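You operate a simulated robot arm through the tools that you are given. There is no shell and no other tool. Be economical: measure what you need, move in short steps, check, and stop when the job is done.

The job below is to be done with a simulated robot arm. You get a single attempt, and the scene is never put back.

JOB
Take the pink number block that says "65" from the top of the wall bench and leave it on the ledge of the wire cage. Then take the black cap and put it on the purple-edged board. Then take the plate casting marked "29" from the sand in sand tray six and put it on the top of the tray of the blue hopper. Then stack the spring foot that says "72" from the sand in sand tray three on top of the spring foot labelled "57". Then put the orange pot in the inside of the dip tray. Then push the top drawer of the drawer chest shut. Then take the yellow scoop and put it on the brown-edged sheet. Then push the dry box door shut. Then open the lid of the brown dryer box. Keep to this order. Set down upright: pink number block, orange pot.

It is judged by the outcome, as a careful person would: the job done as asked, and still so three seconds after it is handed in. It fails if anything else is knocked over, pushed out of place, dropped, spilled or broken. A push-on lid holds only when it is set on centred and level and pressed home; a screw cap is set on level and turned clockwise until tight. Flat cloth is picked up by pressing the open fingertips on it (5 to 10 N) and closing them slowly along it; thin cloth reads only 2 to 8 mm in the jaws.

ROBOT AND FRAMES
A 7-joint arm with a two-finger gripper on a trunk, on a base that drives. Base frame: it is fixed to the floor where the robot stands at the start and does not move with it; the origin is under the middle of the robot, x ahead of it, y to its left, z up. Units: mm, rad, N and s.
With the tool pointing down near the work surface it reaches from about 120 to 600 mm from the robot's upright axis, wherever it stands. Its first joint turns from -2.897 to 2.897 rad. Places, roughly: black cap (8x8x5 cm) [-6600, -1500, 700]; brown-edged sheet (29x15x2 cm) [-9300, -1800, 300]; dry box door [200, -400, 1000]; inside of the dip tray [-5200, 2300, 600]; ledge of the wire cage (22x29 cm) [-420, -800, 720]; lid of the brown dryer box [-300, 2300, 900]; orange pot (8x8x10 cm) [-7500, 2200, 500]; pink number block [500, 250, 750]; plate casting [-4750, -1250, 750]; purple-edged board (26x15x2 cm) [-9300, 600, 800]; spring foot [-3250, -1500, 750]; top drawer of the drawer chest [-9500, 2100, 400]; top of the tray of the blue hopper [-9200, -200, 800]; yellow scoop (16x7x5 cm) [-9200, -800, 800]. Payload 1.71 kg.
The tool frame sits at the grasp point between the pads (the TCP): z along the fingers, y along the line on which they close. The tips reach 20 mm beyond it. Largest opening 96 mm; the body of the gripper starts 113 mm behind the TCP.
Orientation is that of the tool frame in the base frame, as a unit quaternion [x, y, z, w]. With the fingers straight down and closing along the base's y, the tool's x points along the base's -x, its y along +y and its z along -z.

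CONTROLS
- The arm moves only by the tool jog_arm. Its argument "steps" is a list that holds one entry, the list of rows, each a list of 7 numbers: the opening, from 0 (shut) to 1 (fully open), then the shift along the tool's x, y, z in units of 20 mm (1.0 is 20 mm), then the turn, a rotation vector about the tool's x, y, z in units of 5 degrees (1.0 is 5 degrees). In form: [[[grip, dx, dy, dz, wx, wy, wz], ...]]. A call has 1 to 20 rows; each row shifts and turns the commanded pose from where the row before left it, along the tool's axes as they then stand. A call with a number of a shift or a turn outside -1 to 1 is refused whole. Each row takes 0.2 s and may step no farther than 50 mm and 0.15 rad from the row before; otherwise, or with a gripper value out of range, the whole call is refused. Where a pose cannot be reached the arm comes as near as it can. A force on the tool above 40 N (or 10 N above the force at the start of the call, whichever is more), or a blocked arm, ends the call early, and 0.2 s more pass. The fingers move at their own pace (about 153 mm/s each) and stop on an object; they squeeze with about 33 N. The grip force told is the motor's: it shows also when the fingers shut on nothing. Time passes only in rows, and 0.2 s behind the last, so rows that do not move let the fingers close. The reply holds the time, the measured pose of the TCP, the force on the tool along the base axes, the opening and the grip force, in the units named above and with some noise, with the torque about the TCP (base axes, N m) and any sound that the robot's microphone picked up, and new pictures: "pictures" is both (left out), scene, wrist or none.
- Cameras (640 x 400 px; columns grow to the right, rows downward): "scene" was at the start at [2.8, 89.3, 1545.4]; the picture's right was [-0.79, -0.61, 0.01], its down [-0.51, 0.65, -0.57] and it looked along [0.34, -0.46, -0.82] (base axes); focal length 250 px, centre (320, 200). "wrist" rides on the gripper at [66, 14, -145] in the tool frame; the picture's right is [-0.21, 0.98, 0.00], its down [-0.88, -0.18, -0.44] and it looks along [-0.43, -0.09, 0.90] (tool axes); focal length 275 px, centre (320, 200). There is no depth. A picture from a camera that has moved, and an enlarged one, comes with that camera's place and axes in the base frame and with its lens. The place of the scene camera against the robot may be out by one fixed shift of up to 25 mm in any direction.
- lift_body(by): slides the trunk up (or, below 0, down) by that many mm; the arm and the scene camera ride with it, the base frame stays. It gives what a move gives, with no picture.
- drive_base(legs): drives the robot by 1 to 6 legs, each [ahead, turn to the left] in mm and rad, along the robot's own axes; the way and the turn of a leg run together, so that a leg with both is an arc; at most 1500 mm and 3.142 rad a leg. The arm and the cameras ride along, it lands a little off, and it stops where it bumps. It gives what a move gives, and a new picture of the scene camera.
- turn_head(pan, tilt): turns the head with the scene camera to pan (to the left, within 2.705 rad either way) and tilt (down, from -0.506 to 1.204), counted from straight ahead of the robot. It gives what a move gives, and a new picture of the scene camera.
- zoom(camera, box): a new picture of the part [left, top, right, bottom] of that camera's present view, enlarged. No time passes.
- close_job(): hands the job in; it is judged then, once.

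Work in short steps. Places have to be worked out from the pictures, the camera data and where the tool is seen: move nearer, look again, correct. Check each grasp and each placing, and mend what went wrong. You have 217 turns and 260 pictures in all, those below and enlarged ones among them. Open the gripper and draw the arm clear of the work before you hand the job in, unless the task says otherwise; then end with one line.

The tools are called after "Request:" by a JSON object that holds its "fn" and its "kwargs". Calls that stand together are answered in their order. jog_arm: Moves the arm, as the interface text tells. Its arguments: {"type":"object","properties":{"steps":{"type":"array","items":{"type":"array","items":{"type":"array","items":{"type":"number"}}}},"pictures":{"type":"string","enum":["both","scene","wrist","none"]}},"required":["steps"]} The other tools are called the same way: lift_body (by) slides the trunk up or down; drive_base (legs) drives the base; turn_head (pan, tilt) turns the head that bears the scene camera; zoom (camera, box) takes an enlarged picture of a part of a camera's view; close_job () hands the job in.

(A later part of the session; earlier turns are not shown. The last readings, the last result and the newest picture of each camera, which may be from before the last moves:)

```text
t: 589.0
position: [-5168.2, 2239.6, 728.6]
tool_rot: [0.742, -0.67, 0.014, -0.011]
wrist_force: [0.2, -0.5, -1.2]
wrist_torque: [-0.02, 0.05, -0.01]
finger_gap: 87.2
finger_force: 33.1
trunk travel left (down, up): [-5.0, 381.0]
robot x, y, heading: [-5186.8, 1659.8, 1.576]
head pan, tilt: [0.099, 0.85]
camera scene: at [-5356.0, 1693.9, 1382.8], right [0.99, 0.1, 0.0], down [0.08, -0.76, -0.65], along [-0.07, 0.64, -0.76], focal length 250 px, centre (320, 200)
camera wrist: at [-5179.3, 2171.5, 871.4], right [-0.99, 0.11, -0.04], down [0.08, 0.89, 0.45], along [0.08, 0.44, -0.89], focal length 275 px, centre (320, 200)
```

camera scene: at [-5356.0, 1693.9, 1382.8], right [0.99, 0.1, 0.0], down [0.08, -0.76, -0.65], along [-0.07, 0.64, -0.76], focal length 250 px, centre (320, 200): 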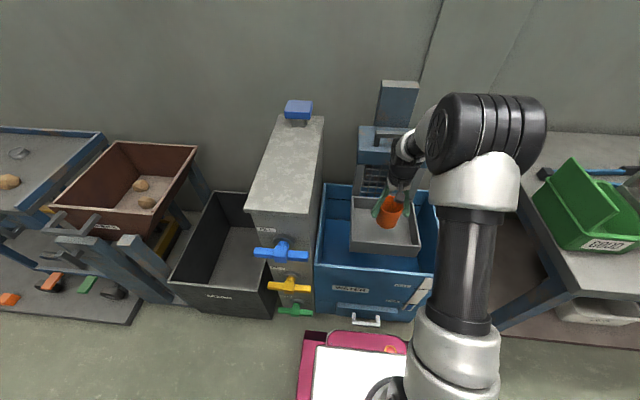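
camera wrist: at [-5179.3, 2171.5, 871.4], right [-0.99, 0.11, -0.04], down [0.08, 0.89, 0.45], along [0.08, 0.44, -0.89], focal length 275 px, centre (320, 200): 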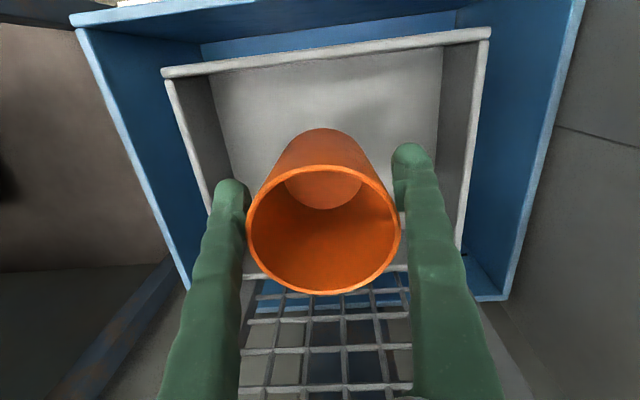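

Pot is well inside the tray outline. Slow descent.

Request:
{"fn": "jog_arm", "kwargs": {"steps": [[[0, 0, 0, 0.2, 0, 0, 0], [0, 0, 0, 0.2, 0, 0, 0], [0, 0, 0, 0.2, 0, 0, 0], [0, 0, 0, 0.15, 0, 0, 0], [0, 0, 0, 0.15, 0, 0, 0], [0, 0, 0, 0.15, 0, 0, 0], [0, 0, 0, 0, 0, 0, 0]]], "pictures": "none"}}

```text
t: 590.5
position: [-5166.8, 2238.1, 707.0]
tool_rot: [0.741, -0.671, 0.013, -0.012]
wrist_force: [0.3, 0.0, -1.4]
wrist_torque: [-0.02, -0.03, -0.01]
finger_gap: 87.2
finger_force: 33.0
trunk travel left (down, up): [-5.0, 381.0]
robot x, y, heading: [-5185.0, 1662.8, 1.573]
head pan, tilt: [0.099, 0.85]
```

Request:
{"fn": "jog_arm", "kwargs": {"steps": [[[0, 0, 0, 0.12, 0, 0, 0], [0, 0, 0, 0.12, 0, 0, 0], [0, 0, 0, 0.12, 0, 0, 0], [0, 0, 0, 0.1, 0, 0, 0], [0, 0, 0, 0.1, 0, 0, 0], [0, 0, 0, 0, 0, 0, 0]]], "pictures": "wrist"}}

```text
t: 592.0
position: [-5166.5, 2239.3, 695.1]
tool_rot: [0.742, -0.671, 0.013, -0.011]
wrist_force: [0.5, -0.3, -1.6]
wrist_torque: [0.0, -0.02, -0.01]
finger_gap: 87.0
finger_force: 33.1
trunk travel left (down, up): [-5.0, 381.0]
robot x, y, heading: [-5187.7, 1662.5, 1.572]
head pan, tilt: [0.099, 0.85]
camera wrist: at [-5178.2, 2172.2, 839.3], right [-0.99, 0.11, -0.04], down [0.08, 0.89, 0.45], along [0.08, 0.44, -0.89], focal length 275 px, centre (320, 200)
```

wrist: 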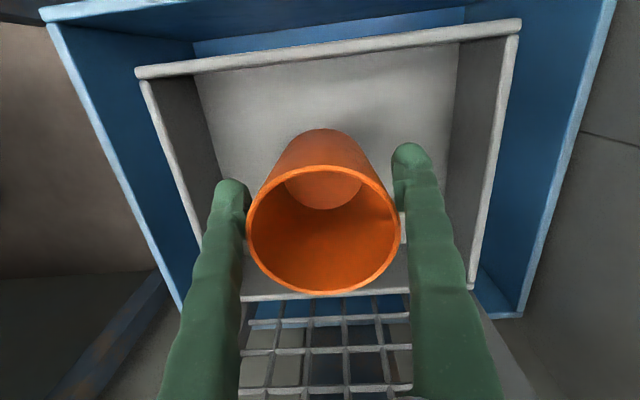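

Still free; continue.

Request:
{"fn": "jog_arm", "kwargs": {"steps": [[[0, 0, 0, 0.1, 0, 0, 0], [0, 0, 0, 0.1, 0, 0, 0], [0, 0, 0, 0.1, 0, 0, 0], [0, 0, 0, 0.1, 0, 0, 0], [0, 0, 0, 0.1, 0, 0, 0], [0, 0, 0, 0.1, 0, 0, 0], [0, 0, 0, 0, 0, 0, 0]]], "pictures": "none"}}

```text
t: 593.5
position: [-5166.0, 2239.3, 684.1]
tool_rot: [0.741, -0.671, 0.014, -0.01]
wrist_force: [0.6, 0.2, -0.4]
wrist_torque: [0.0, -0.02, 0.0]
finger_gap: 87.0
finger_force: 32.8
trunk travel left (down, up): [-5.0, 381.0]
robot x, y, heading: [-5183.6, 1661.1, 1.575]
head pan, tilt: [0.099, 0.85]
```

Request:
{"fn": "jog_arm", "kwargs": {"steps": [[[0, 0, 0, 0.1, 0, 0, 0], [0, 0, 0, 0.1, 0, 0, 0], [0, 0, 0, 0.1, 0, 0, 0], [0, 0, 0, 0.1, 0, 0, 0], [0, 0, 0, 0.1, 0, 0, 0], [0, 0, 0, 0.1, 0, 0, 0], [0, 0, 0, 0, 0, 0, 0]]], "pictures": "wrist"}}

```text
t: 595.1
position: [-5165.9, 2239.4, 671.5]
tool_rot: [0.742, -0.67, 0.014, -0.011]
wrist_force: [-0.1, 0.0, 0.1]
wrist_torque: [-0.01, 0.04, -0.03]
finger_gap: 87.0
finger_force: 32.8
trunk travel left (down, up): [-5.0, 381.0]
robot x, y, heading: [-5187.7, 1662.4, 1.572]
head pan, tilt: [0.099, 0.85]
camera wrist: at [-5177.2, 2172.4, 815.2], right [-0.99, 0.11, -0.04], down [0.08, 0.89, 0.45], along [0.08, 0.44, -0.89], focal length 275 px, centre (320, 200)
```

wrist: 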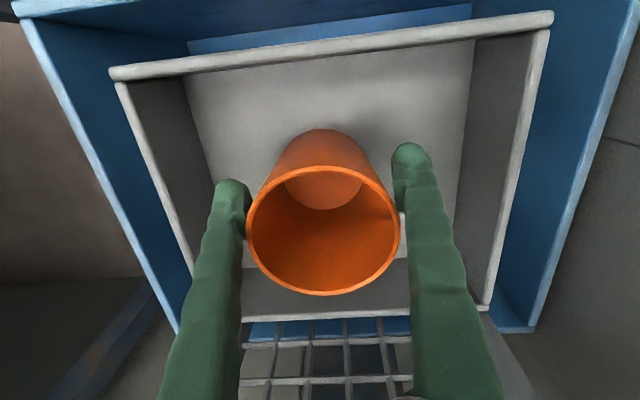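

Likely just touching. Two more millimetre steps to confirm.

Request:
{"fn": "jog_arm", "kwargs": {"steps": [[[0, 0, 0, 0.08, 0, 0, 0], [0, 0, 0, 0.08, 0, 0, 0], [0, 0, 0, 0.08, 0, 0, 0], [0, 0, 0, 0, 0, 0, 0]]], "pictures": "none"}}

```text
t: 596.1
position: [-5164.9, 2238.9, 668.7]
tool_rot: [0.741, -0.671, 0.013, -0.011]
wrist_force: [0.2, 0.8, -1.3]
wrist_torque: [-0.03, 0.01, 0.0]
finger_gap: 86.6
finger_force: 32.9
trunk travel left (down, up): [-5.0, 381.0]
robot x, y, heading: [-5185.1, 1661.6, 1.573]
head pan, tilt: [0.099, 0.85]
```

Request:
{"fn": "jog_arm", "kwargs": {"steps": [[[0, 0, 0, 0.1, 0, 0, 0], [0, 0, 0, 0.1, 0, 0, 0], [0, 0, 0, 0.1, 0, 0, 0], [0, 0, 0, 0.1, 0, 0, 0], [0, 0, 0, 0.1, 0, 0, 0], [0, 0, 0, 0.1, 0, 0, 0], [0, 0, 0, 0, 0, 0, 0]]], "pictures": "wrist"}}

```text
t: 597.8
position: [-5166.0, 2240.1, 655.6]
tool_rot: [0.741, -0.671, 0.012, -0.011]
wrist_force: [0.3, 1.3, -0.3]
wrist_torque: [-0.03, -0.01, 0.01]
finger_gap: 86.9
finger_force: 33.1
trunk travel left (down, up): [-5.0, 381.0]
robot x, y, heading: [-5184.7, 1662.2, 1.583]
head pan, tilt: [0.099, 0.85]
camera wrist: at [-5177.3, 2172.7, 798.2], right [-0.99, 0.11, -0.04], down [0.08, 0.89, 0.45], along [0.08, 0.44, -0.89], focal length 275 px, centre (320, 200)
```

wrist: 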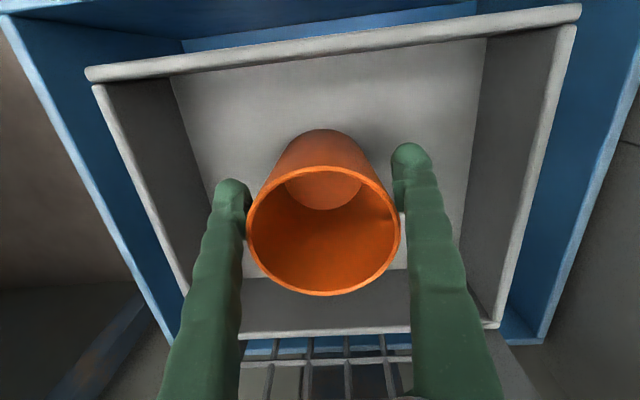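

Still free; continue carefully.

Request:
{"fn": "jog_arm", "kwargs": {"steps": [[[0, 0, 0, 0.1, 0, 0, 0], [0, 0, 0, 0.1, 0, 0, 0], [0, 0, 0, 0.1, 0, 0, 0], [0, 0, 0, 0.1, 0, 0, 0], [0, 0, 0, 0.1, 0, 0, 0], [0, 0, 0, 0.1, 0, 0, 0], [0, 0, 0, 0.1, 0, 0, 0], [0, 0, 0, 0.1, 0, 0, 0], [0, 0, 0, 0, 0, 0, 0]]], "pictures": "none"}}

```text
t: 599.8
position: [-5164.3, 2238.7, 639.3]
tool_rot: [0.741, -0.671, 0.015, -0.01]
wrist_force: [-0.6, -1.3, 1.6]
wrist_torque: [0.01, 0.1, 0.06]
finger_gap: 86.6
finger_force: 32.9
trunk travel left (down, up): [-5.0, 381.0]
robot x, y, heading: [-5188.1, 1657.7, 1.574]
head pan, tilt: [0.099, 0.85]
```

Contact seems to begin (force now positive). One more small step and release check.

Request:
{"fn": "jog_arm", "kwargs": {"steps": [[[0, 0, 0, 0.06, 0, 0, 0], [0, 0, 0, 0.05, 0, 0, 0], [0, 0, 0, 0, 0, 0, 0]]], "pictures": "wrist"}}

```text
t: 600.5
position: [-5163.2, 2239.3, 637.2]
tool_rot: [0.741, -0.671, 0.014, -0.011]
wrist_force: [-0.4, -0.7, 4.2]
wrist_torque: [0.07, 0.13, -0.01]
finger_gap: 86.7
finger_force: 32.4
trunk travel left (down, up): [-5.0, 381.0]
robot x, y, heading: [-5183.2, 1660.6, 1.572]
head pan, tilt: [0.099, 0.85]
camera wrist: at [-5175.9, 2172.3, 780.7], right [-0.99, 0.11, -0.04], down [0.08, 0.89, 0.45], along [0.08, 0.44, -0.89], focal length 275 px, centre (320, 200)
```

wrist: 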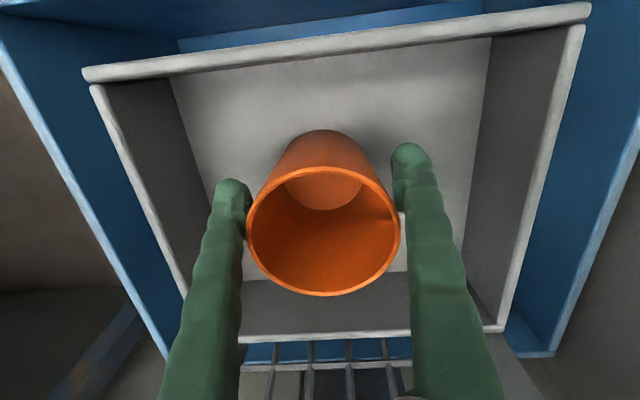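

The tray itself yields downward a little under the pot, so it is resting inside. I open slowly and watch.

Request:
{"fn": "jog_arm", "kwargs": {"steps": [[[0, 0, 0, -0.1, 0, 0, 0], [0, 0, 0, -0.1, 0, 0, 0], [0.95, 0, 0, 0, 0, 0, 0], [1, 0, 0, 0, 0, 0, 0], [1, 0, 0, 0, 0, 0, 0]]], "pictures": "wrist"}}

```text
t: 601.8
position: [-5164.7, 2240.1, 640.7]
tool_rot: [0.742, -0.671, 0.013, -0.011]
wrist_force: [-0.4, 0.1, 0.0]
wrist_torque: [0.02, -0.02, 0.01]
finger_gap: 96.3
finger_force: 0.0
trunk travel left (down, up): [-5.0, 381.0]
robot x, y, heading: [-5187.5, 1663.5, 1.575]
head pan, tilt: [0.099, 0.85]
camera wrist: at [-5176.9, 2172.7, 784.7], right [-0.99, 0.11, -0.04], down [0.08, 0.89, 0.45], along [0.08, 0.44, -0.89], focal length 275 px, centre (320, 200)
```

wrist: 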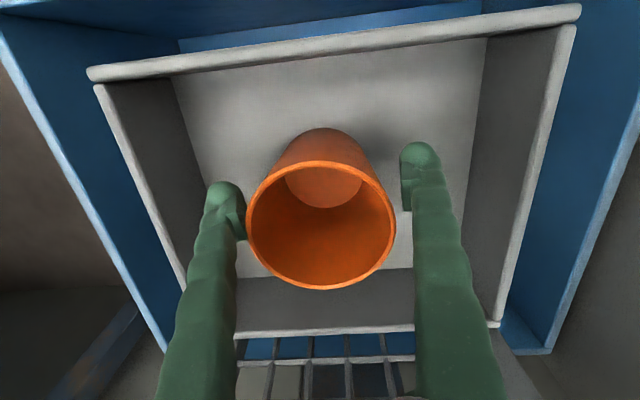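

Released and upright. I nudge off the left side and rise straight up.

Request:
{"fn": "jog_arm", "kwargs": {"steps": [[[1, 0, -0.12, 0, 0, 0, 0], [1, 0, 0, -0.4, 0, 0, 0], [1, 0, 0, -0.7, 0, 0, 0], [1, 0, 0, -0.9, 0, 0, 0], [1, 0, 0, -0.9, 0, 0, 0], [1, 0, 0, -0.9, 0, 0, 0], [1, 0, 0, -0.9, 0, 0, 0], [1, 0, 0, -0.9, 0, 0, 0], [1, 0, 0, -0.9, 0, 0, 0], [1, 0, 0, -0.9, 0, 0, 0], [1, 0.5, 0, -0.9, 0, 0, 0], [1, 1, 0, 0, 0, 0, 0], [1, 1, 0, 0, 0, 0, 0], [1, 1, 0, 0, 0, 0, 0], [1, 1, 0, 0, 0, 0, 0], [1, 1, 0, 0, 0, 0, 0], [1, 1, 0, 0, 0, 0, 0]]], "pictures": "both"}}

```text
t: 605.4
position: [-5154.8, 2111.5, 806.3]
tool_rot: [0.741, -0.672, 0.014, -0.011]
wrist_force: [0.3, 0.6, 0.4]
wrist_torque: [-0.04, 0.01, 0.02]
finger_gap: 96.2
finger_force: 0.1
trunk travel left (down, up): [-5.0, 381.0]
robot x, y, heading: [-5185.8, 1658.9, 1.573]
head pan, tilt: [0.099, 0.85]
camera scene: at [-5356.0, 1693.7, 1382.8], right [0.99, 0.1, 0.0], down [0.08, -0.76, -0.65], along [-0.07, 0.64, -0.76], focal length 250 px, centre (320, 200)
camera wrist: at [-5166.9, 2043.8, 950.7], right [-0.99, 0.11, -0.04], down [0.08, 0.89, 0.45], along [0.08, 0.44, -0.89], focal length 275 px, centre (320, 200)
```

scene: 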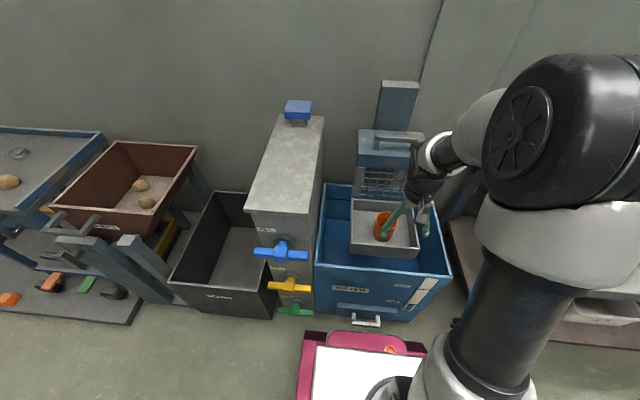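
wrist: 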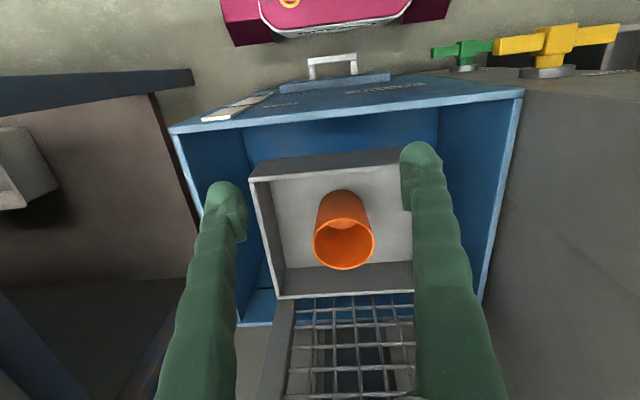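

The pot stands in the dip tray. Next the drawer chest at (−9500, 2100): back off, turn west and drive.

Request:
{"fn": "drive_base", "kwargs": {"legs": [[-260, 0], [0, 1.568], [1450, 0], [1450, 0], [900, 0]]}}

Request:
{"fn": "turn_head", "kwargs": {"pan": -0.5, "tilt": 0.6}}

```text
t: 631.3
position: [-9461.5, 1413.1, 807.8]
tool_rot: [0.998, 0.053, 0.002, -0.017]
wrist_force: [0.5, -0.2, 0.4]
wrist_torque: [0.0, 0.03, -0.03]
finger_gap: 96.0
finger_force: 0.0
trunk travel left (down, up): [-5.0, 381.0]
robot x, y, heading: [-9011.3, 1387.3, -3.136]
head pan, tilt: [0.099, 0.85]
camera scene: at [-9059.1, 1214.5, 1382.8], right [-0.11, 0.99, 0.0], down [0.76, 0.08, -0.65], along [-0.64, -0.07, -0.76], focal length 250 px, centre (320, 200)
```

scene: 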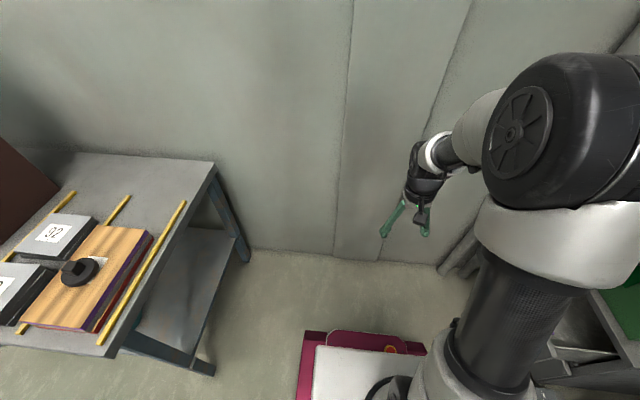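

```text
t: 632.3
position: [-9449.6, 1414.0, 813.8]
tool_rot: [0.998, 0.053, -0.006, -0.018]
wrist_force: [0.6, 1.1, -0.1]
wrist_torque: [0.0, -0.01, -0.02]
finger_gap: 96.0
finger_force: 0.0
trunk travel left (down, up): [-5.0, 381.0]
robot x, y, heading: [-9012.7, 1386.0, -3.13]
head pan, tilt: [-0.499, 0.6]
camera scene: at [-9060.0, 1264.5, 1403.7], right [0.47, 0.88, 0.01], down [0.51, -0.26, -0.82], along [-0.72, 0.39, -0.58], focal length 250 px, centre (320, 200)
```

scene: 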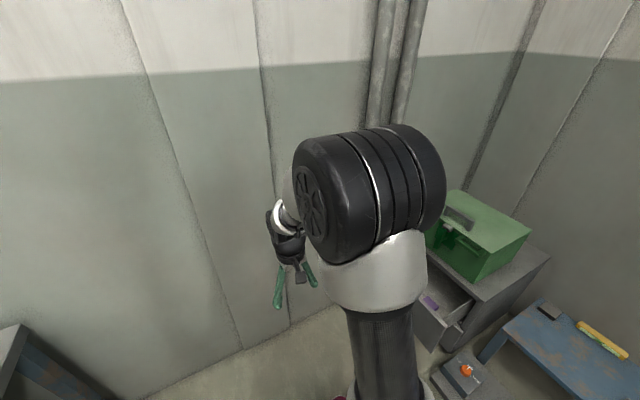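

The drawer is open toward −y at about (−9340, 2000, 420). I retract the arm, move west, and turn to face the chest.

Request:
{"fn": "jog_arm", "kwargs": {"steps": [[[0.3, 1, 0, 0, 0, 0, 0], [0, 1, 0, 0, 0, 0, 0], [0, 1, 0, 0, 0, 0, 0], [0, 1, 0, 0, 0, 0, 0], [0, 1, 0, 0, 0, 0, 0], [0, 1, 0, 0, 0, 0, 0]]], "pictures": "none"}}

Request:
{"fn": "drive_base", "kwargs": {"legs": [[0, -0.1], [350, 0], [0, -1.471]]}}

Request:
{"fn": "turn_head", "kwargs": {"pan": 0.1, "tilt": 0.9}}

```text
t: 633.7
position: [-9330.2, 1425.8, 813.8]
tool_rot: [0.998, 0.052, -0.005, -0.018]
wrist_force: [0.1, -0.6, 0.5]
wrist_torque: [0.02, -0.01, -0.04]
finger_gap: 0.0
finger_force: 29.3
trunk travel left (down, up): [-5.0, 381.0]
robot x, y, heading: [-9010.5, 1385.5, -3.134]
head pan, tilt: [-0.499, 0.6]
```

```text
t: 640.9
position: [-9328.0, 1735.0, 812.4]
tool_rot: [0.75, -0.662, 0.009, -0.017]
wrist_force: [0.0, 0.2, -0.1]
wrist_torque: [0.0, -0.01, 0.0]
finger_gap: 0.0
finger_force: 29.0
trunk travel left (down, up): [-5.0, 381.0]
robot x, y, heading: [-9368.8, 1421.4, 1.595]
head pan, tilt: [-0.499, 0.6]
camera scene: at [-9488.0, 1446.5, 1403.7], right [0.89, -0.46, 0.01], down [-0.26, -0.52, -0.82], along [0.38, 0.73, -0.58], focal length 250 px, centre (320, 200)
```

scene: 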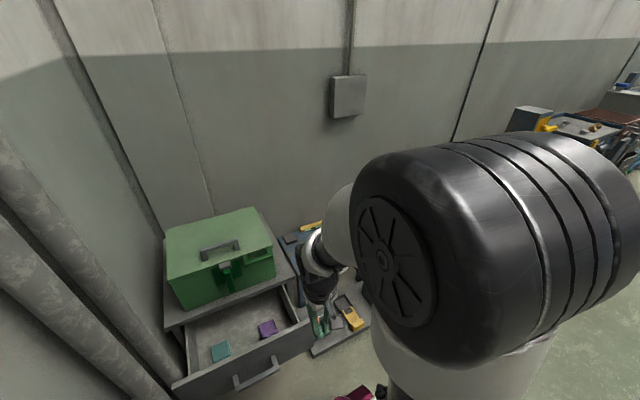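

```text
t: 641.9
position: [-9327.1, 1723.3, 818.7]
tool_rot: [0.749, -0.663, 0.003, -0.022]
wrist_force: [0.9, -0.4, -0.7]
wrist_torque: [0.04, 0.03, -0.01]
finger_gap: 0.0
finger_force: 29.7
trunk travel left (down, up): [-5.0, 381.0]
robot x, y, heading: [-9365.8, 1418.8, 1.597]
head pan, tilt: [0.099, 0.901]
camera scene: at [-9537.6, 1442.1, 1379.0], right [0.99, 0.12, 0.0], down [0.1, -0.79, -0.61], along [-0.08, 0.6, -0.79], focal length 250 px, centre (320, 200)
```

scene: 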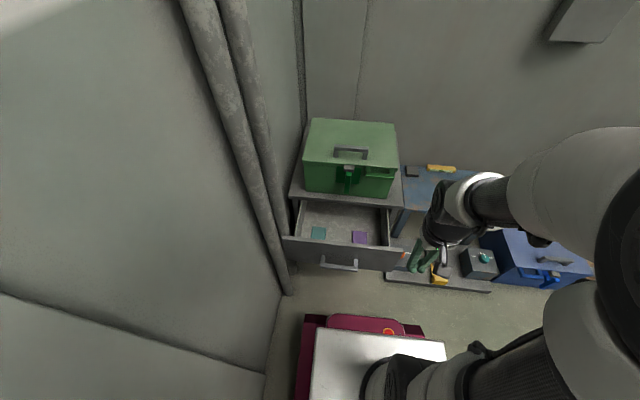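

The drawer front is at y≈1930, x −9764…−9249, open by ~190 mm. I move the closed fingers down in front of it for a wrist view.

Request:
{"fn": "jog_arm", "kwargs": {"steps": [[[0, 0, 0.8, 0.8, 0, 0, 0], [0, 0, 0.8, 0.9, 0, 0, 0], [0, 0, 0.8, 0.9, 0, 0, 0], [0, -0.4, 0.8, 0.9, 0, 0, 0], [0, -0.5, 0.8, 0.9, 0, 0, 0], [0, -0.5, 0.8, 0.9, 0, 0, 0], [0, -0.5, 0.8, 0.9, 0, 0, 0], [0, -0.5, 0.8, 0.9, 0, 0, 0], [0, -0.5, 0.8, 0.9, 0, 0, 0], [0, -0.5, 0.1, 0.9, 0, 0, 0], [0, 0, 0, 0, 0, 0, 0]]], "pictures": "both"}}

```text
t: 644.3
position: [-9475.6, 1781.0, 638.0]
tool_rot: [0.749, -0.663, 0.002, -0.022]
wrist_force: [0.6, -0.9, -0.5]
wrist_torque: [0.01, 0.04, 0.01]
finger_gap: 0.1
finger_force: 29.6
out of reach, approached as far as the arm can: row 3
trunk travel left (down, up): [-5.0, 381.0]
robot x, y, heading: [-9366.8, 1412.2, 1.598]
head pan, tilt: [0.099, 0.901]
camera scene: at [-9537.8, 1442.6, 1379.0], right [0.99, 0.13, 0.0], down [0.1, -0.79, -0.61], along [-0.08, 0.6, -0.79], focal length 250 px, centre (320, 200)
camera wrist: at [-9485.1, 1709.3, 778.8], right [-1.0, 0.09, -0.03], down [0.06, 0.88, 0.47], along [0.07, 0.47, -0.88], focal length 275 px, centre (320, 200)
```

scene: 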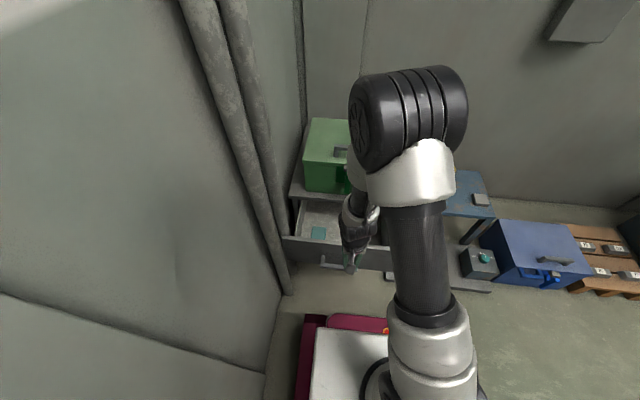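
wrist: 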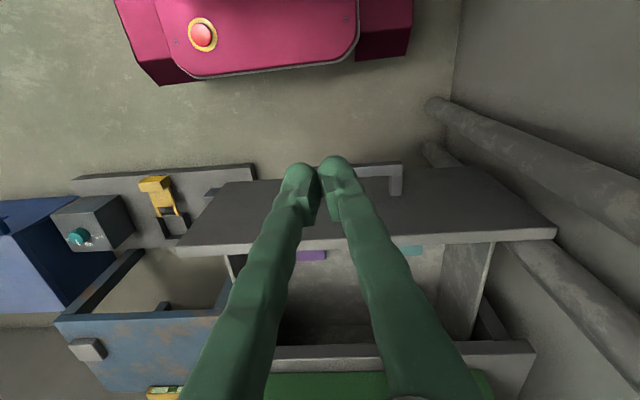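

The drawer front spans z≈272–470 at y≈1930, handle at z≈360. I lower the closed fingers to z≈437 just in front, above the handle.

Request:
{"fn": "jog_arm", "kwargs": {"steps": [[[0, -0.2, 0, 0.9, 0, 0, 0], [0, -0.2, 0, 0.9, 0, 0, 0], [0, -0.2, 0, 0.9, 0, 0, 0], [0, -0.2, 0, 0.9, 0, 0, 0], [0, -0.2, 0, 0.9, 0, 0, 0], [0, -0.2, 0, 0.9, 0, 0, 0], [0, -0.2, 0, 0.9, 0, 0, 0], [0, -0.2, 0, 0.9, 0, 0, 0], [0, -0.2, 0, 0.9, 0, 0, 0], [0, -0.2, 0, 0.9, 0, 0, 0], [0, -0.2, 0, 0.9, 0, 0, 0], [0, 0, 0, 0, 0, 0, 0]]], "pictures": "both"}}

```text
t: 646.9
position: [-9473.7, 1831.8, 440.6]
tool_rot: [0.749, -0.662, 0.003, -0.023]
wrist_force: [-0.6, -0.8, 0.1]
wrist_torque: [0.02, 0.02, 0.0]
finger_gap: 0.0
finger_force: 29.3
trunk travel left (down, up): [-5.0, 381.0]
robot x, y, heading: [-9367.9, 1416.1, 1.597]
head pan, tilt: [0.099, 0.901]
camera scene: at [-9537.8, 1442.6, 1379.0], right [0.99, 0.13, 0.0], down [0.1, -0.79, -0.61], along [-0.08, 0.6, -0.79], focal length 250 px, centre (320, 200)
camera wrist: at [-9484.3, 1759.3, 582.4], right [-1.0, 0.09, -0.03], down [0.06, 0.88, 0.47], along [0.07, 0.47, -0.88], focal length 275 px, centre (320, 200)
```

scene: 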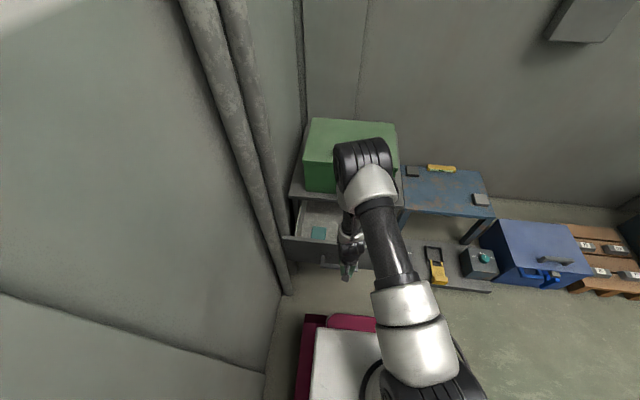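
wrist: 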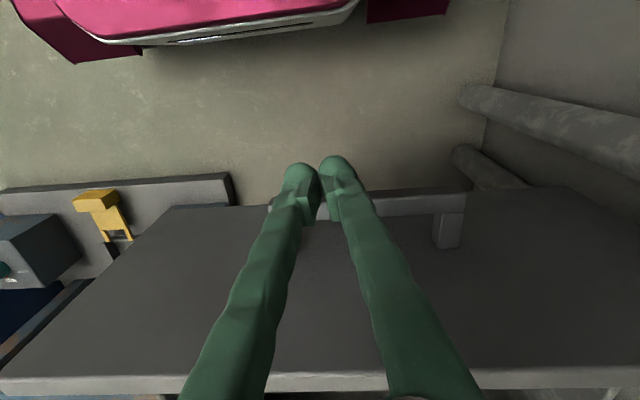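

Good position above the handle. I push using the base first: forward 150 mm.

Request:
{"fn": "drive_base", "kwargs": {"legs": [[150, 0]]}}

```text
t: 648.3
position: [-9477.5, 1979.8, 440.6]
tool_rot: [0.749, -0.662, 0.003, -0.024]
wrist_force: [-1.1, -0.3, -0.4]
wrist_torque: [-0.01, 0.04, -0.03]
finger_gap: 0.0
finger_force: 29.5
trunk travel left (down, up): [-5.0, 381.0]
robot x, y, heading: [-9373.5, 1565.3, 1.597]
head pan, tilt: [0.099, 0.901]
camera scene: at [-9541.6, 1591.6, 1379.0], right [0.99, 0.13, 0.0], down [0.1, -0.79, -0.61], along [-0.08, 0.6, -0.79], focal length 250 px, centre (320, 200)
```

scene: 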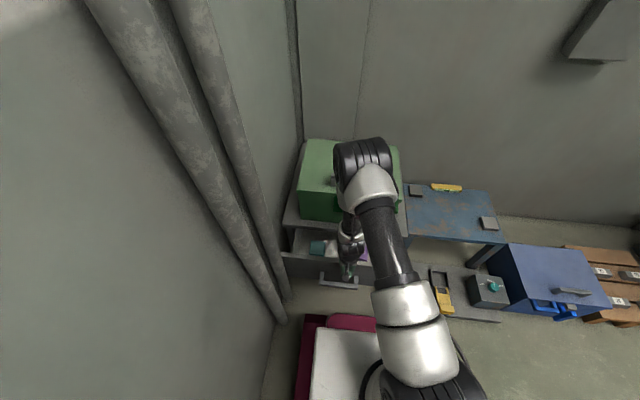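

The drawer moved in with it. I drive another 90 mm, then finish with the arm.

Request:
{"fn": "drive_base", "kwargs": {"legs": [[90, 0]]}}

Request:
{"fn": "jog_arm", "kwargs": {"steps": [[[0, -0.5, 0, 0, 0, 0, 0], [0, -0.5, 0, 0, 0, 0, 0], [0, -0.5, 0, 0, 0, 0, 0]]], "pictures": "both"}}

```text
t: 649.5
position: [-9481.3, 2042.2, 451.8]
tool_rot: [0.752, -0.659, -0.001, -0.026]
wrist_force: [-0.4, 0.1, 0.7]
wrist_torque: [0.05, -0.03, 0.01]
finger_gap: 0.0
finger_force: 29.4
trunk travel left (down, up): [-5.0, 381.0]
robot x, y, heading: [-9373.6, 1646.0, 1.598]
head pan, tilt: [0.099, 0.901]
stopped in leg 1: the force on the tool passed its limit at 122 N (the readings are from after the stop); the commanded pose is now the measured one
camera scene: at [-9544.0, 1672.0, 1378.9], right [0.99, 0.13, 0.0], down [0.1, -0.79, -0.61], along [-0.08, 0.6, -0.79], focal length 250 px, centre (320, 200)
```

scene: 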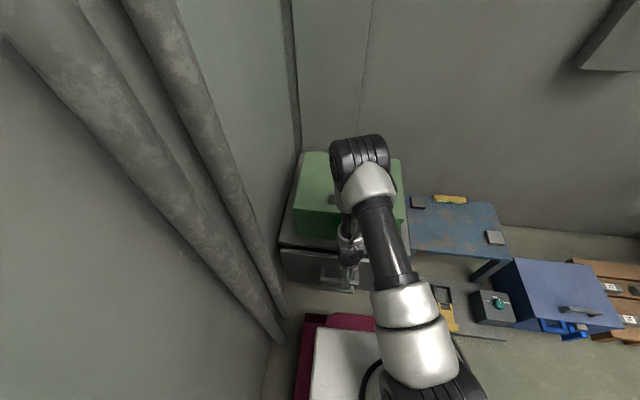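

```text
t: 650.2
position: [-9484.1, 2049.5, 458.1]
tool_rot: [0.752, -0.659, 0.0, -0.028]
wrist_force: [0.6, -0.2, -0.6]
wrist_torque: [-0.05, 0.05, -0.02]
finger_gap: 0.3
finger_force: 29.6
trunk travel left (down, up): [-5.0, 381.0]
robot x, y, heading: [-9375.5, 1646.5, 1.595]
head pan, tilt: [0.099, 0.901]
stopped in row 3: the force on the tool passed its limit at 49 N (the readings are from after the stop); the commanded pose is now the measured one
camera scene: at [-9544.1, 1673.3, 1378.9], right [0.99, 0.13, 0.0], down [0.1, -0.79, -0.61], along [-0.08, 0.6, -0.79], focal length 250 px, centre (320, 200)
camera wrist: at [-9493.6, 1976.0, 598.8], right [-1.0, 0.08, -0.03], down [0.05, 0.87, 0.48], along [0.07, 0.48, -0.87], focal length 275 px, centre (320, 200)
```

scene: 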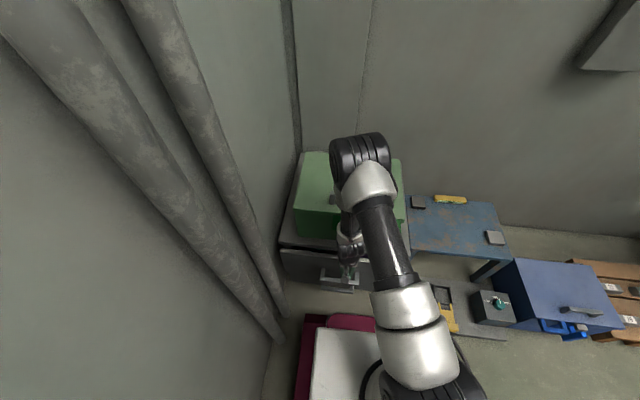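
wrist: 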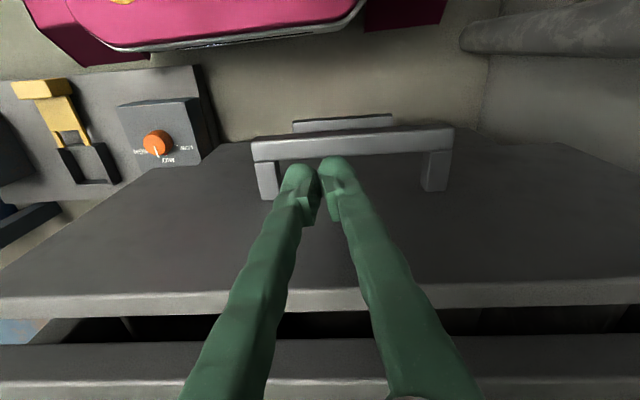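

I zoom on the gap between the drawer front and chest.

Request:
{"fn": "zoom", "kwargs": {"camera": "wrist", "box": [0, 260, 240, 400]}}

Request:
{"fn": "zoom", "kwargs": {"camera": "scene", "box": [260, 200, 420, 310]}}

```text
2.67 times, centred on (120, 330) of wrist
camera zoom: at [-9493.6, 1976.0, 598.8], right [-1.0, 0.08, -0.03], down [0.05, 0.87, 0.48], along [0.07, 0.48, -0.87], focal length 734 px, centre (853, -147)
```

zoom: 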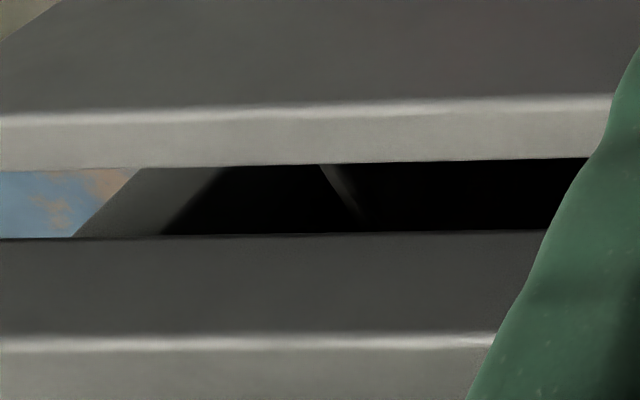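

```text
3.64 times, centred on (340, 255) of scene
camera zoom: at [-9544.1, 1673.3, 1378.9], right [0.99, 0.13, 0.0], down [0.1, -0.79, -0.61], along [-0.08, 0.6, -0.79], focal length 911 px, centre (247, 0)
```

zoom: 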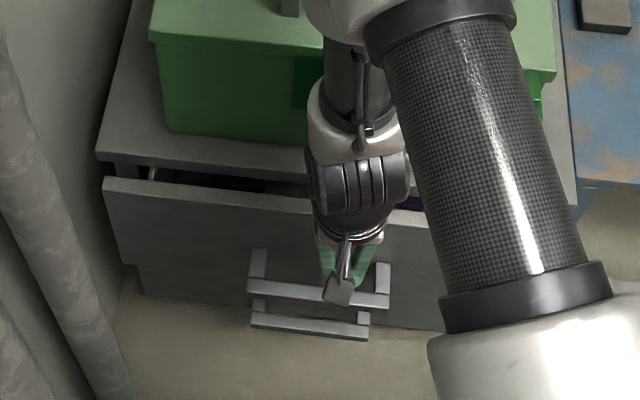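

The drawer is still ~35 mm open, and the hand is probably nearing the green box. I back off and pitch the fingers 30° forward so only the tips reach in.

Request:
{"fn": "jog_arm", "kwargs": {"steps": [[[0, 0.8, 0, 0, 0, 0, 0], [0, 0.8, 0, 0, 0, 0, 0], [0, 0.8, 0, -0.3, 0, 0, 0]]], "pictures": "none"}}

Request:
{"fn": "drive_base", "kwargs": {"legs": [[-90, 0]]}}

Request:
{"fn": "jog_arm", "kwargs": {"steps": [[[0, 0, 0, 0, 0, -1, 0], [0, 0, 0, 0, 0, -1, 0], [0, 0, 0, 0, 0, -1, 0], [0, 0, 0, 0, 0, -1, 0], [0, 0, 0, 0, 0, -1, 0], [0, 0, 0, 0, 0, -1, 0], [0, 0, 0, 0, 0, 0, 0]]], "pictures": "both"}}

```text
t: 651.0
position: [-9476.1, 2001.2, 461.5]
tool_rot: [0.752, -0.658, 0.0, -0.028]
wrist_force: [0.1, 0.3, 0.0]
wrist_torque: [0.0, -0.01, 0.02]
finger_gap: 0.0
finger_force: 29.5
trunk travel left (down, up): [-5.0, 381.0]
robot x, y, heading: [-9370.7, 1648.7, 1.598]
head pan, tilt: [0.099, 0.901]
```

```text
t: 652.1
position: [-9473.6, 1911.4, 462.3]
tool_rot: [0.752, -0.658, -0.001, -0.028]
wrist_force: [0.3, -0.3, 1.2]
wrist_torque: [0.11, 0.0, -0.01]
finger_gap: 0.0
finger_force: 29.2
trunk travel left (down, up): [-5.0, 381.0]
robot x, y, heading: [-9374.4, 1556.6, 1.596]
head pan, tilt: [0.099, 0.901]
camera scene: at [-9541.2, 1579.8, 1379.0], right [0.99, 0.13, 0.0], down [0.1, -0.79, -0.61], along [-0.08, 0.6, -0.79], focal length 250 px, centre (320, 200)
```

scene: 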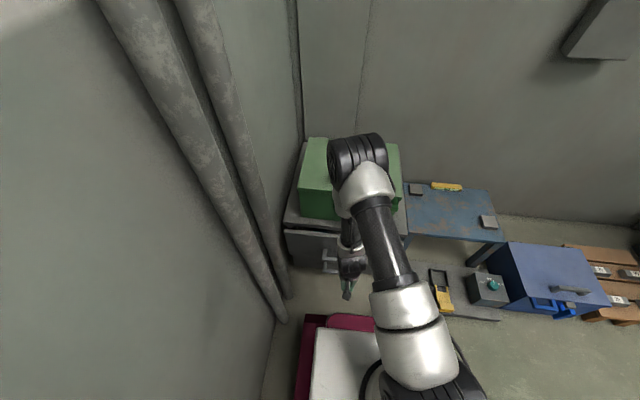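

```text
t: 653.6
position: [-9474.3, 1902.6, 477.4]
tool_rot: [0.723, -0.626, -0.206, -0.209]
wrist_force: [-1.8, 26.7, 20.4]
wrist_torque: [-4.89, -0.28, 0.03]
finger_gap: 0.1
finger_force: 29.3
trunk travel left (down, up): [-5.0, 381.0]
robot x, y, heading: [-9369.3, 1555.9, 1.602]
head pan, tilt: [0.099, 0.901]
stopped in row 7: the force on the tool passed its limit at 87 N (the readings are from after the stop); the commanded pose is now the measured one
camera scene: at [-9541.3, 1581.9, 1379.1], right [0.99, 0.13, 0.0], down [0.1, -0.79, -0.61], along [-0.08, 0.6, -0.79], focal length 250 px, centre (320, 200)
camera wrist: at [-9473.3, 1765.0, 558.4], right [-1.0, 0.04, 0.07], down [0.08, 0.49, 0.87], along [0.0, 0.87, -0.49], focal length 275 px, centre (320, 200)
```

scene: 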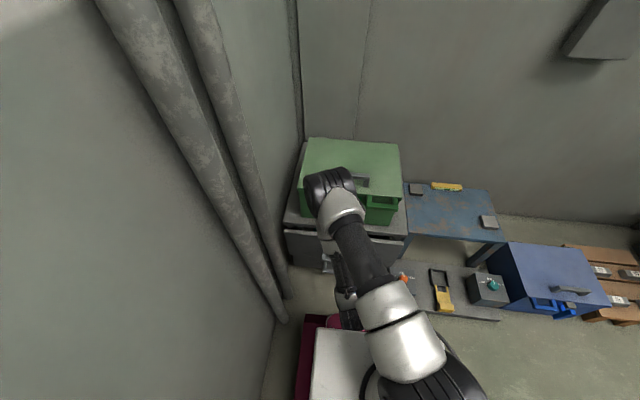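
wrist: 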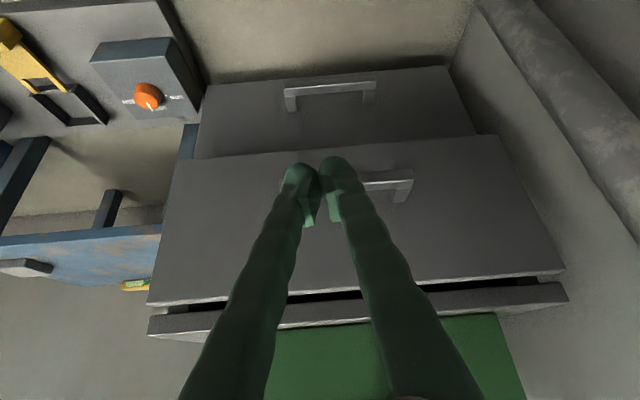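

The hand swung against my own base side. I move it forward and slightly up away from there.

Request:
{"fn": "jog_arm", "kwargs": {"steps": [[[0, -0.6, 0, 0.1, 0, 0, 0], [0, -0.8, 0, 0.1, 0, 0, 0], [0, -0.8, 0, 0.3, 0, 0, 0], [0, 0, 0, 0, 0, 0, 0]]], "pictures": "both"}}

```text
t: 654.6
position: [-9480.5, 1942.6, 491.2]
tool_rot: [0.725, -0.626, -0.202, -0.205]
wrist_force: [-0.5, 0.0, -0.3]
wrist_torque: [0.0, -0.04, 0.01]
finger_gap: 0.0
finger_force: 29.3
trunk travel left (down, up): [-5.0, 381.0]
robot x, y, heading: [-9371.3, 1557.7, 1.598]
head pan, tilt: [0.099, 0.901]
camera scene: at [-9541.3, 1582.3, 1379.0], right [0.99, 0.13, 0.0], down [0.1, -0.79, -0.61], along [-0.08, 0.6, -0.79], focal length 250 px, centre (320, 200)
camera wrist: at [-9479.0, 1805.3, 573.9], right [-1.0, 0.04, 0.07], down [0.08, 0.5, 0.86], along [0.0, 0.86, -0.5], focal length 275 px, centre (320, 200)
```

scene: 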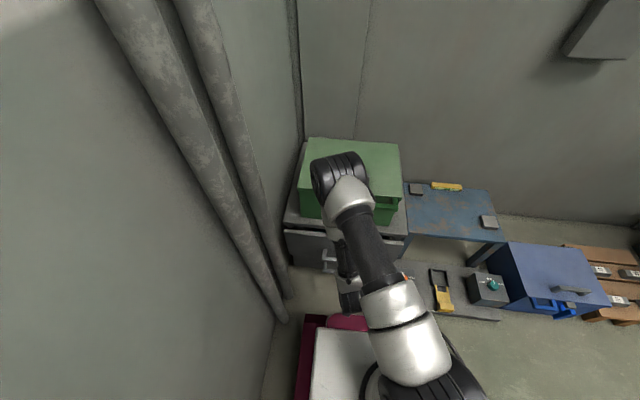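
wrist: 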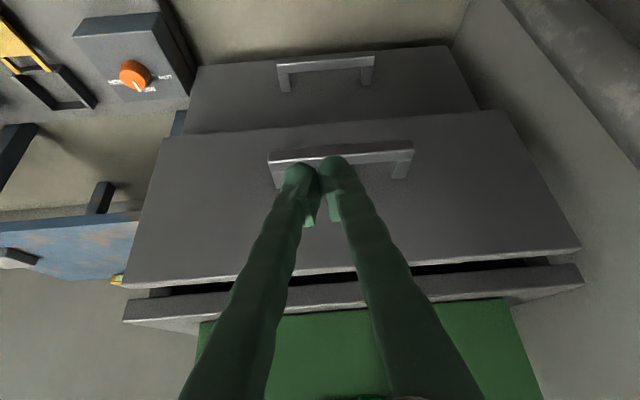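

Clear now. I lower the tips to z≈430 and push forward on the drawer front.

Request:
{"fn": "jog_arm", "kwargs": {"steps": [[[0, -0.32, 0, 0.88, 0, 0, 0], [0, -0.32, 0, 0.88, 0, 0, 0], [0, -0.32, 0, 0.88, 0, 0, 0], [0, -0.32, 0, 0.88, 0, 0, 0], [0, -0.6, 0, 0.4, 0, 0, 0], [0, -0.6, 0, 0.4, 0, 0, 0], [0, -0.6, 0, 0.4, 0, 0, 0], [0, 0, 0, 0, 0, 0, 0]]], "pictures": "wrist"}}

```text
t: 656.4
position: [-9492.5, 2045.9, 446.9]
tool_rot: [0.724, -0.626, -0.202, -0.206]
wrist_force: [-0.2, 0.0, 0.5]
wrist_torque: [-0.02, -0.03, 0.01]
finger_gap: 0.0
finger_force: 29.4
trunk travel left (down, up): [-5.0, 381.0]
robot x, y, heading: [-9370.7, 1558.8, 1.597]
head pan, tilt: [0.099, 0.901]
camera wrist: at [-9491.8, 1908.7, 528.7], right [-1.0, 0.04, 0.07], down [0.08, 0.5, 0.86], along [0.0, 0.86, -0.5], focal length 275 px, centre (320, 200)
```

wrist: 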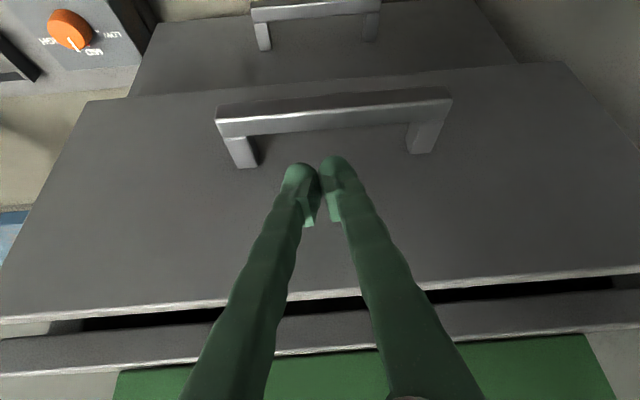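

Tips are above the handle, about to touch. Continue pushing forward.

Request:
{"fn": "jog_arm", "kwargs": {"steps": [[[0, -0.5, 0, 0.33, 0, 0, 0], [0, -0.5, 0, 0.33, 0, 0, 0], [0, -0.5, 0, 0.33, 0, 0, 0], [0, -0.5, 0, 0.33, 0, 0, 0], [0, -0.5, 0, 0.33, 0, 0, 0], [0, -0.5, 0, 0.33, 0, 0, 0], [0, 0, 0, 0, 0, 0, 0]]], "pictures": "wrist"}}

```text
t: 658.0
position: [-9500.7, 2110.3, 444.0]
tool_rot: [0.725, -0.628, -0.199, -0.204]
wrist_force: [4.1, -34.2, 9.2]
wrist_torque: [-0.04, -0.09, -0.26]
finger_gap: 0.0
finger_force: 29.4
trunk travel left (down, up): [-5.0, 381.0]
robot x, y, heading: [-9372.7, 1556.5, 1.595]
head pan, tilt: [0.099, 0.901]
camera wrist: at [-9500.7, 1974.0, 528.6], right [-1.0, 0.04, 0.07], down [0.08, 0.51, 0.86], along [0.0, 0.86, -0.51], focal length 275 px, centre (320, 200)
```

wrist: 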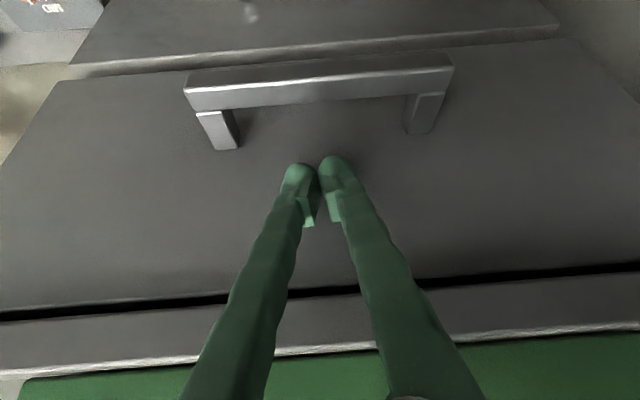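

Nearly shut, 34 N resisting. I push a little more to confirm it is home.

Request:
{"fn": "jog_arm", "kwargs": {"steps": [[[0, -0.25, 0, 0.17, 0, 0, 0], [0, -0.25, 0, 0.17, 0, 0, 0], [0, -0.25, 0, 0.17, 0, 0, 0], [0, 0, 0, 0, 0, 0, 0]]], "pictures": "wrist"}}

```text
t: 658.3
position: [-9501.3, 2103.9, 453.8]
tool_rot: [0.725, -0.625, -0.203, -0.206]
wrist_force: [-0.1, 0.7, 0.0]
wrist_torque: [-0.02, 0.01, -0.01]
finger_gap: 0.1
finger_force: 29.6
trunk travel left (down, up): [-5.0, 381.0]
robot x, y, heading: [-9369.8, 1555.4, 1.597]
head pan, tilt: [0.099, 0.901]
stopped in row 1: the force on the tool passed its limit at 52 N (the readings are from after the stop); the commanded pose is now the measured one
camera wrist: at [-9500.8, 1967.2, 534.4], right [-1.0, 0.04, 0.07], down [0.08, 0.5, 0.86], along [0.0, 0.87, -0.5], focal length 275 px, centre (320, 200)
```

wrist: 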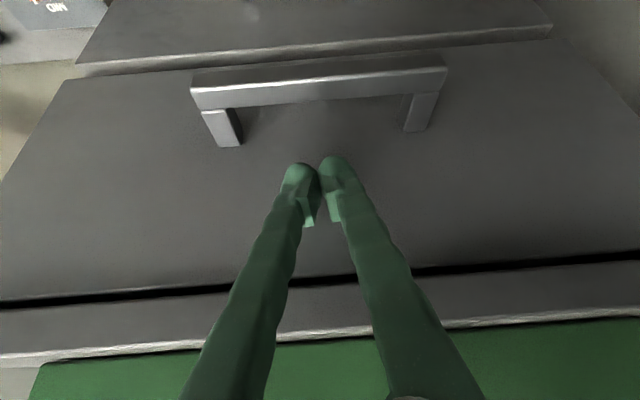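

The drawer is against its stop. I retreat, raise and level the tool, lift the trunk and back away.

Request:
{"fn": "jog_arm", "kwargs": {"steps": [[[0, 0.4, 0, -0.8, 0, 0, 0], [0, 0, 0, -1, 0, 0, 0], [0, -0.3, 0, -0.9, 0, 0, 0], [0, -0.5, 0, -0.8, 0, 0, 0], [0, -0.5, 0, -0.8, 0, 0, 0], [0, -0.5, 0, -0.8, 0, 0, 0], [0, -0.5, 0, -0.8, 0, 0, 0], [0, -0.5, 0, -0.8, 0, 0, 0], [0, -0.5, 0, -0.8, 0, 0, 0], [0, -0.5, 0, -0.8, 0, 0, 0], [0, -0.5, 0, -0.8, 0, 0, 0], [0, 0, 0, 0, 0, 1, 0], [0, 0, 0, 0, 0, 1, 0], [0, 0, 0, 0, 0, 1, 0], [0, 0, 0, 0, 0, 1, 0], [0, 0, 0, 0, 0, 1, 0], [0, 0, 0, 0, 0, 1, 0]]], "pictures": "wrist"}}

Request:
{"fn": "lift_body", "kwargs": {"by": 170}}

Request:
{"fn": "drive_base", "kwargs": {"legs": [[-250, 0]]}}

```text
t: 661.9
position: [-9504.3, 2067.0, 646.7]
tool_rot: [0.752, -0.659, -0.007, -0.037]
wrist_force: [0.0, 0.6, -0.4]
wrist_torque: [0.0, 0.0, 0.0]
finger_gap: 0.0
finger_force: 29.3
trunk travel left (down, up): [-5.0, 381.0]
robot x, y, heading: [-9372.5, 1556.0, 1.598]
head pan, tilt: [0.099, 0.901]
camera wrist: at [-9515.8, 1990.3, 784.9], right [-1.0, 0.08, -0.03], down [0.05, 0.86, 0.5], along [0.07, 0.5, -0.86], focal length 275 px, centre (320, 200)
```

wrist: 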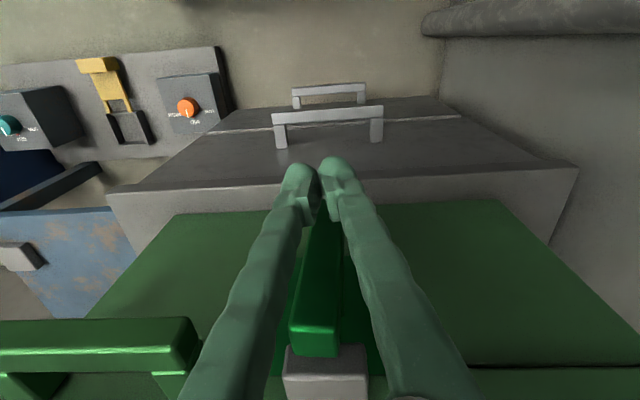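

```text
t: 663.8
position: [-9506.1, 2068.1, 816.0]
tool_rot: [0.752, -0.658, -0.008, -0.038]
wrist_force: [0.1, 0.1, 0.0]
wrist_torque: [-0.04, 0.02, 0.02]
finger_gap: 0.0
finger_force: 29.7
trunk travel left (down, up): [-175.0, 211.0]
robot x, y, heading: [-9369.6, 1557.5, 1.6]
head pan, tilt: [0.099, 0.901]
```

```text
t: 665.8
position: [-9497.3, 1812.3, 816.7]
tool_rot: [0.751, -0.66, -0.007, -0.039]
wrist_force: [0.0, -0.7, 0.1]
wrist_torque: [0.05, -0.02, -0.02]
finger_gap: 0.0
finger_force: 29.5
trunk travel left (down, up): [-175.0, 211.0]
robot x, y, heading: [-9367.4, 1301.0, 1.598]
head pan, tilt: [0.099, 0.901]
camera scene: at [-9534.2, 1328.4, 1549.1], right [0.99, 0.13, 0.0], down [0.1, -0.79, -0.61], along [-0.08, 0.6, -0.79], focal length 250 px, centre (320, 200)
```

scene: 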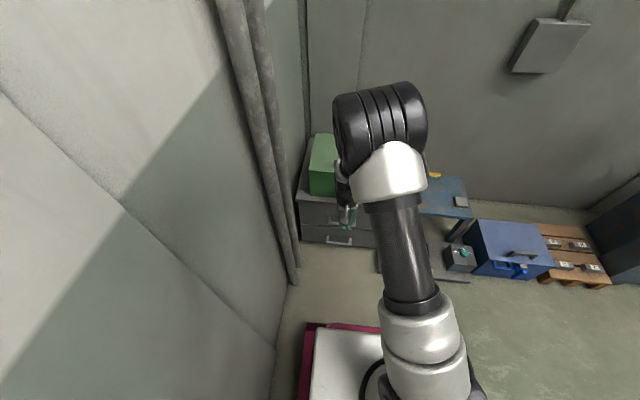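

The drawer is shut flush. Now the yellow scoop: I raise/retract the arm and drive to the bench at y≈−800.

Request:
{"fn": "jog_arm", "kwargs": {"steps": [[[0.5, 0.8, -0.3, -1, 0, 0, 0], [0.9, 0.8, -0.5, -1, 0, 0.4, 0], [0.9, 0.8, -0.5, -1, 0, 0.4, 0], [0.9, 0.8, -0.5, -1, 0, 0, 0], [0.9, 0.8, -0.5, -1, 0, 0, 0], [0.9, 0.8, -0.5, -1, 0, 0, 0], [0.9, 0.8, -0.5, -1, 0, 0, 0], [0.9, 0.8, -0.5, -1, 0, 0, 0], [0.9, 0.8, -0.5, -1, 0, 0, 0]]], "pictures": "none"}}

Request:
{"fn": "drive_base", "kwargs": {"legs": [[0, -1.598], [820, 0], [0, -1.571], [1300, 0], [830, 0], [0, -1.571]]}}

Request:
{"fn": "turn_head", "kwargs": {"pan": 0.2, "tilt": 0.85}}

```text
t: 667.8
position: [-9400.6, 1663.3, 1006.3]
tool_rot: [0.751, -0.66, 0.012, -0.022]
wrist_force: [-0.3, 0.1, 0.1]
wrist_torque: [0.0, 0.01, 0.02]
finger_gap: 86.3
finger_force: 0.0
trunk travel left (down, up): [-175.0, 211.0]
robot x, y, heading: [-9365.1, 1302.8, 1.599]
head pan, tilt: [0.099, 0.901]
```

```text
t: 697.3
position: [-8952.3, -862.7, 1003.7]
tool_rot: [0.999, 0.034, -0.005, -0.023]
wrist_force: [0.5, -0.1, 0.8]
wrist_torque: [-0.02, 0.04, 0.02]
finger_gap: 86.5
finger_force: 0.1
trunk travel left (down, up): [-175.0, 211.0]
robot x, y, heading: [-8588.0, -852.7, 3.107]
head pan, tilt: [0.099, 0.901]
camera scene: at [-8641.0, -1022.4, 1549.0], right [-0.06, 1.0, 0.0], down [0.79, 0.05, -0.61], along [-0.61, -0.04, -0.79], focal length 250 px, centre (320, 200)
```

scene: 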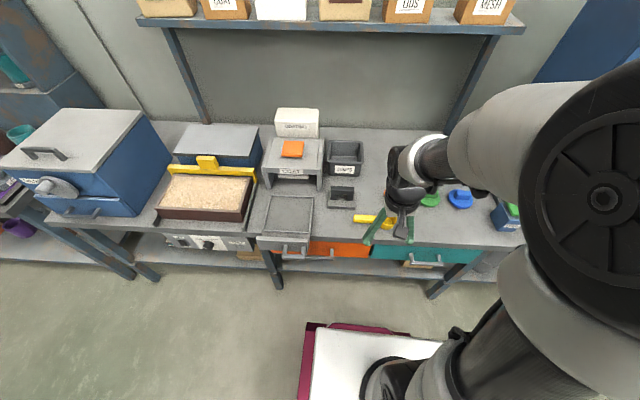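

```text
t: 697.9
position: [-8936.6, -863.9, 1011.0]
tool_rot: [0.999, 0.035, -0.013, -0.024]
wrist_force: [0.9, -0.6, 0.1]
wrist_torque: [0.03, 0.04, -0.01]
finger_gap: 86.6
finger_force: 0.1
trunk travel left (down, up): [-175.0, 211.0]
robot x, y, heading: [-8588.0, -854.9, 3.106]
head pan, tilt: [0.201, 0.85]
camera scene: at [-8640.7, -1030.7, 1552.9], right [-0.16, 0.99, 0.0], down [0.75, 0.12, -0.65], along [-0.64, -0.11, -0.76], focal length 250 px, centre (320, 200)
```

scene: 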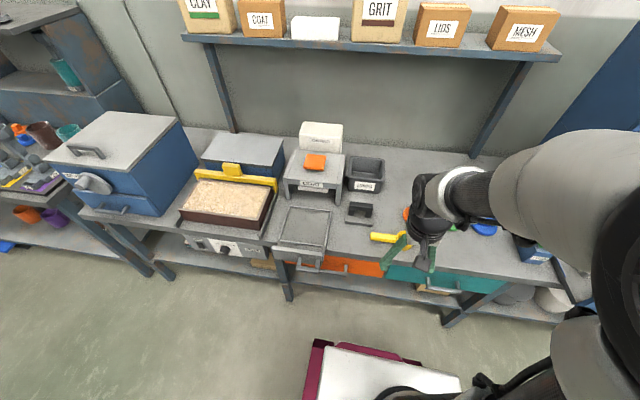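

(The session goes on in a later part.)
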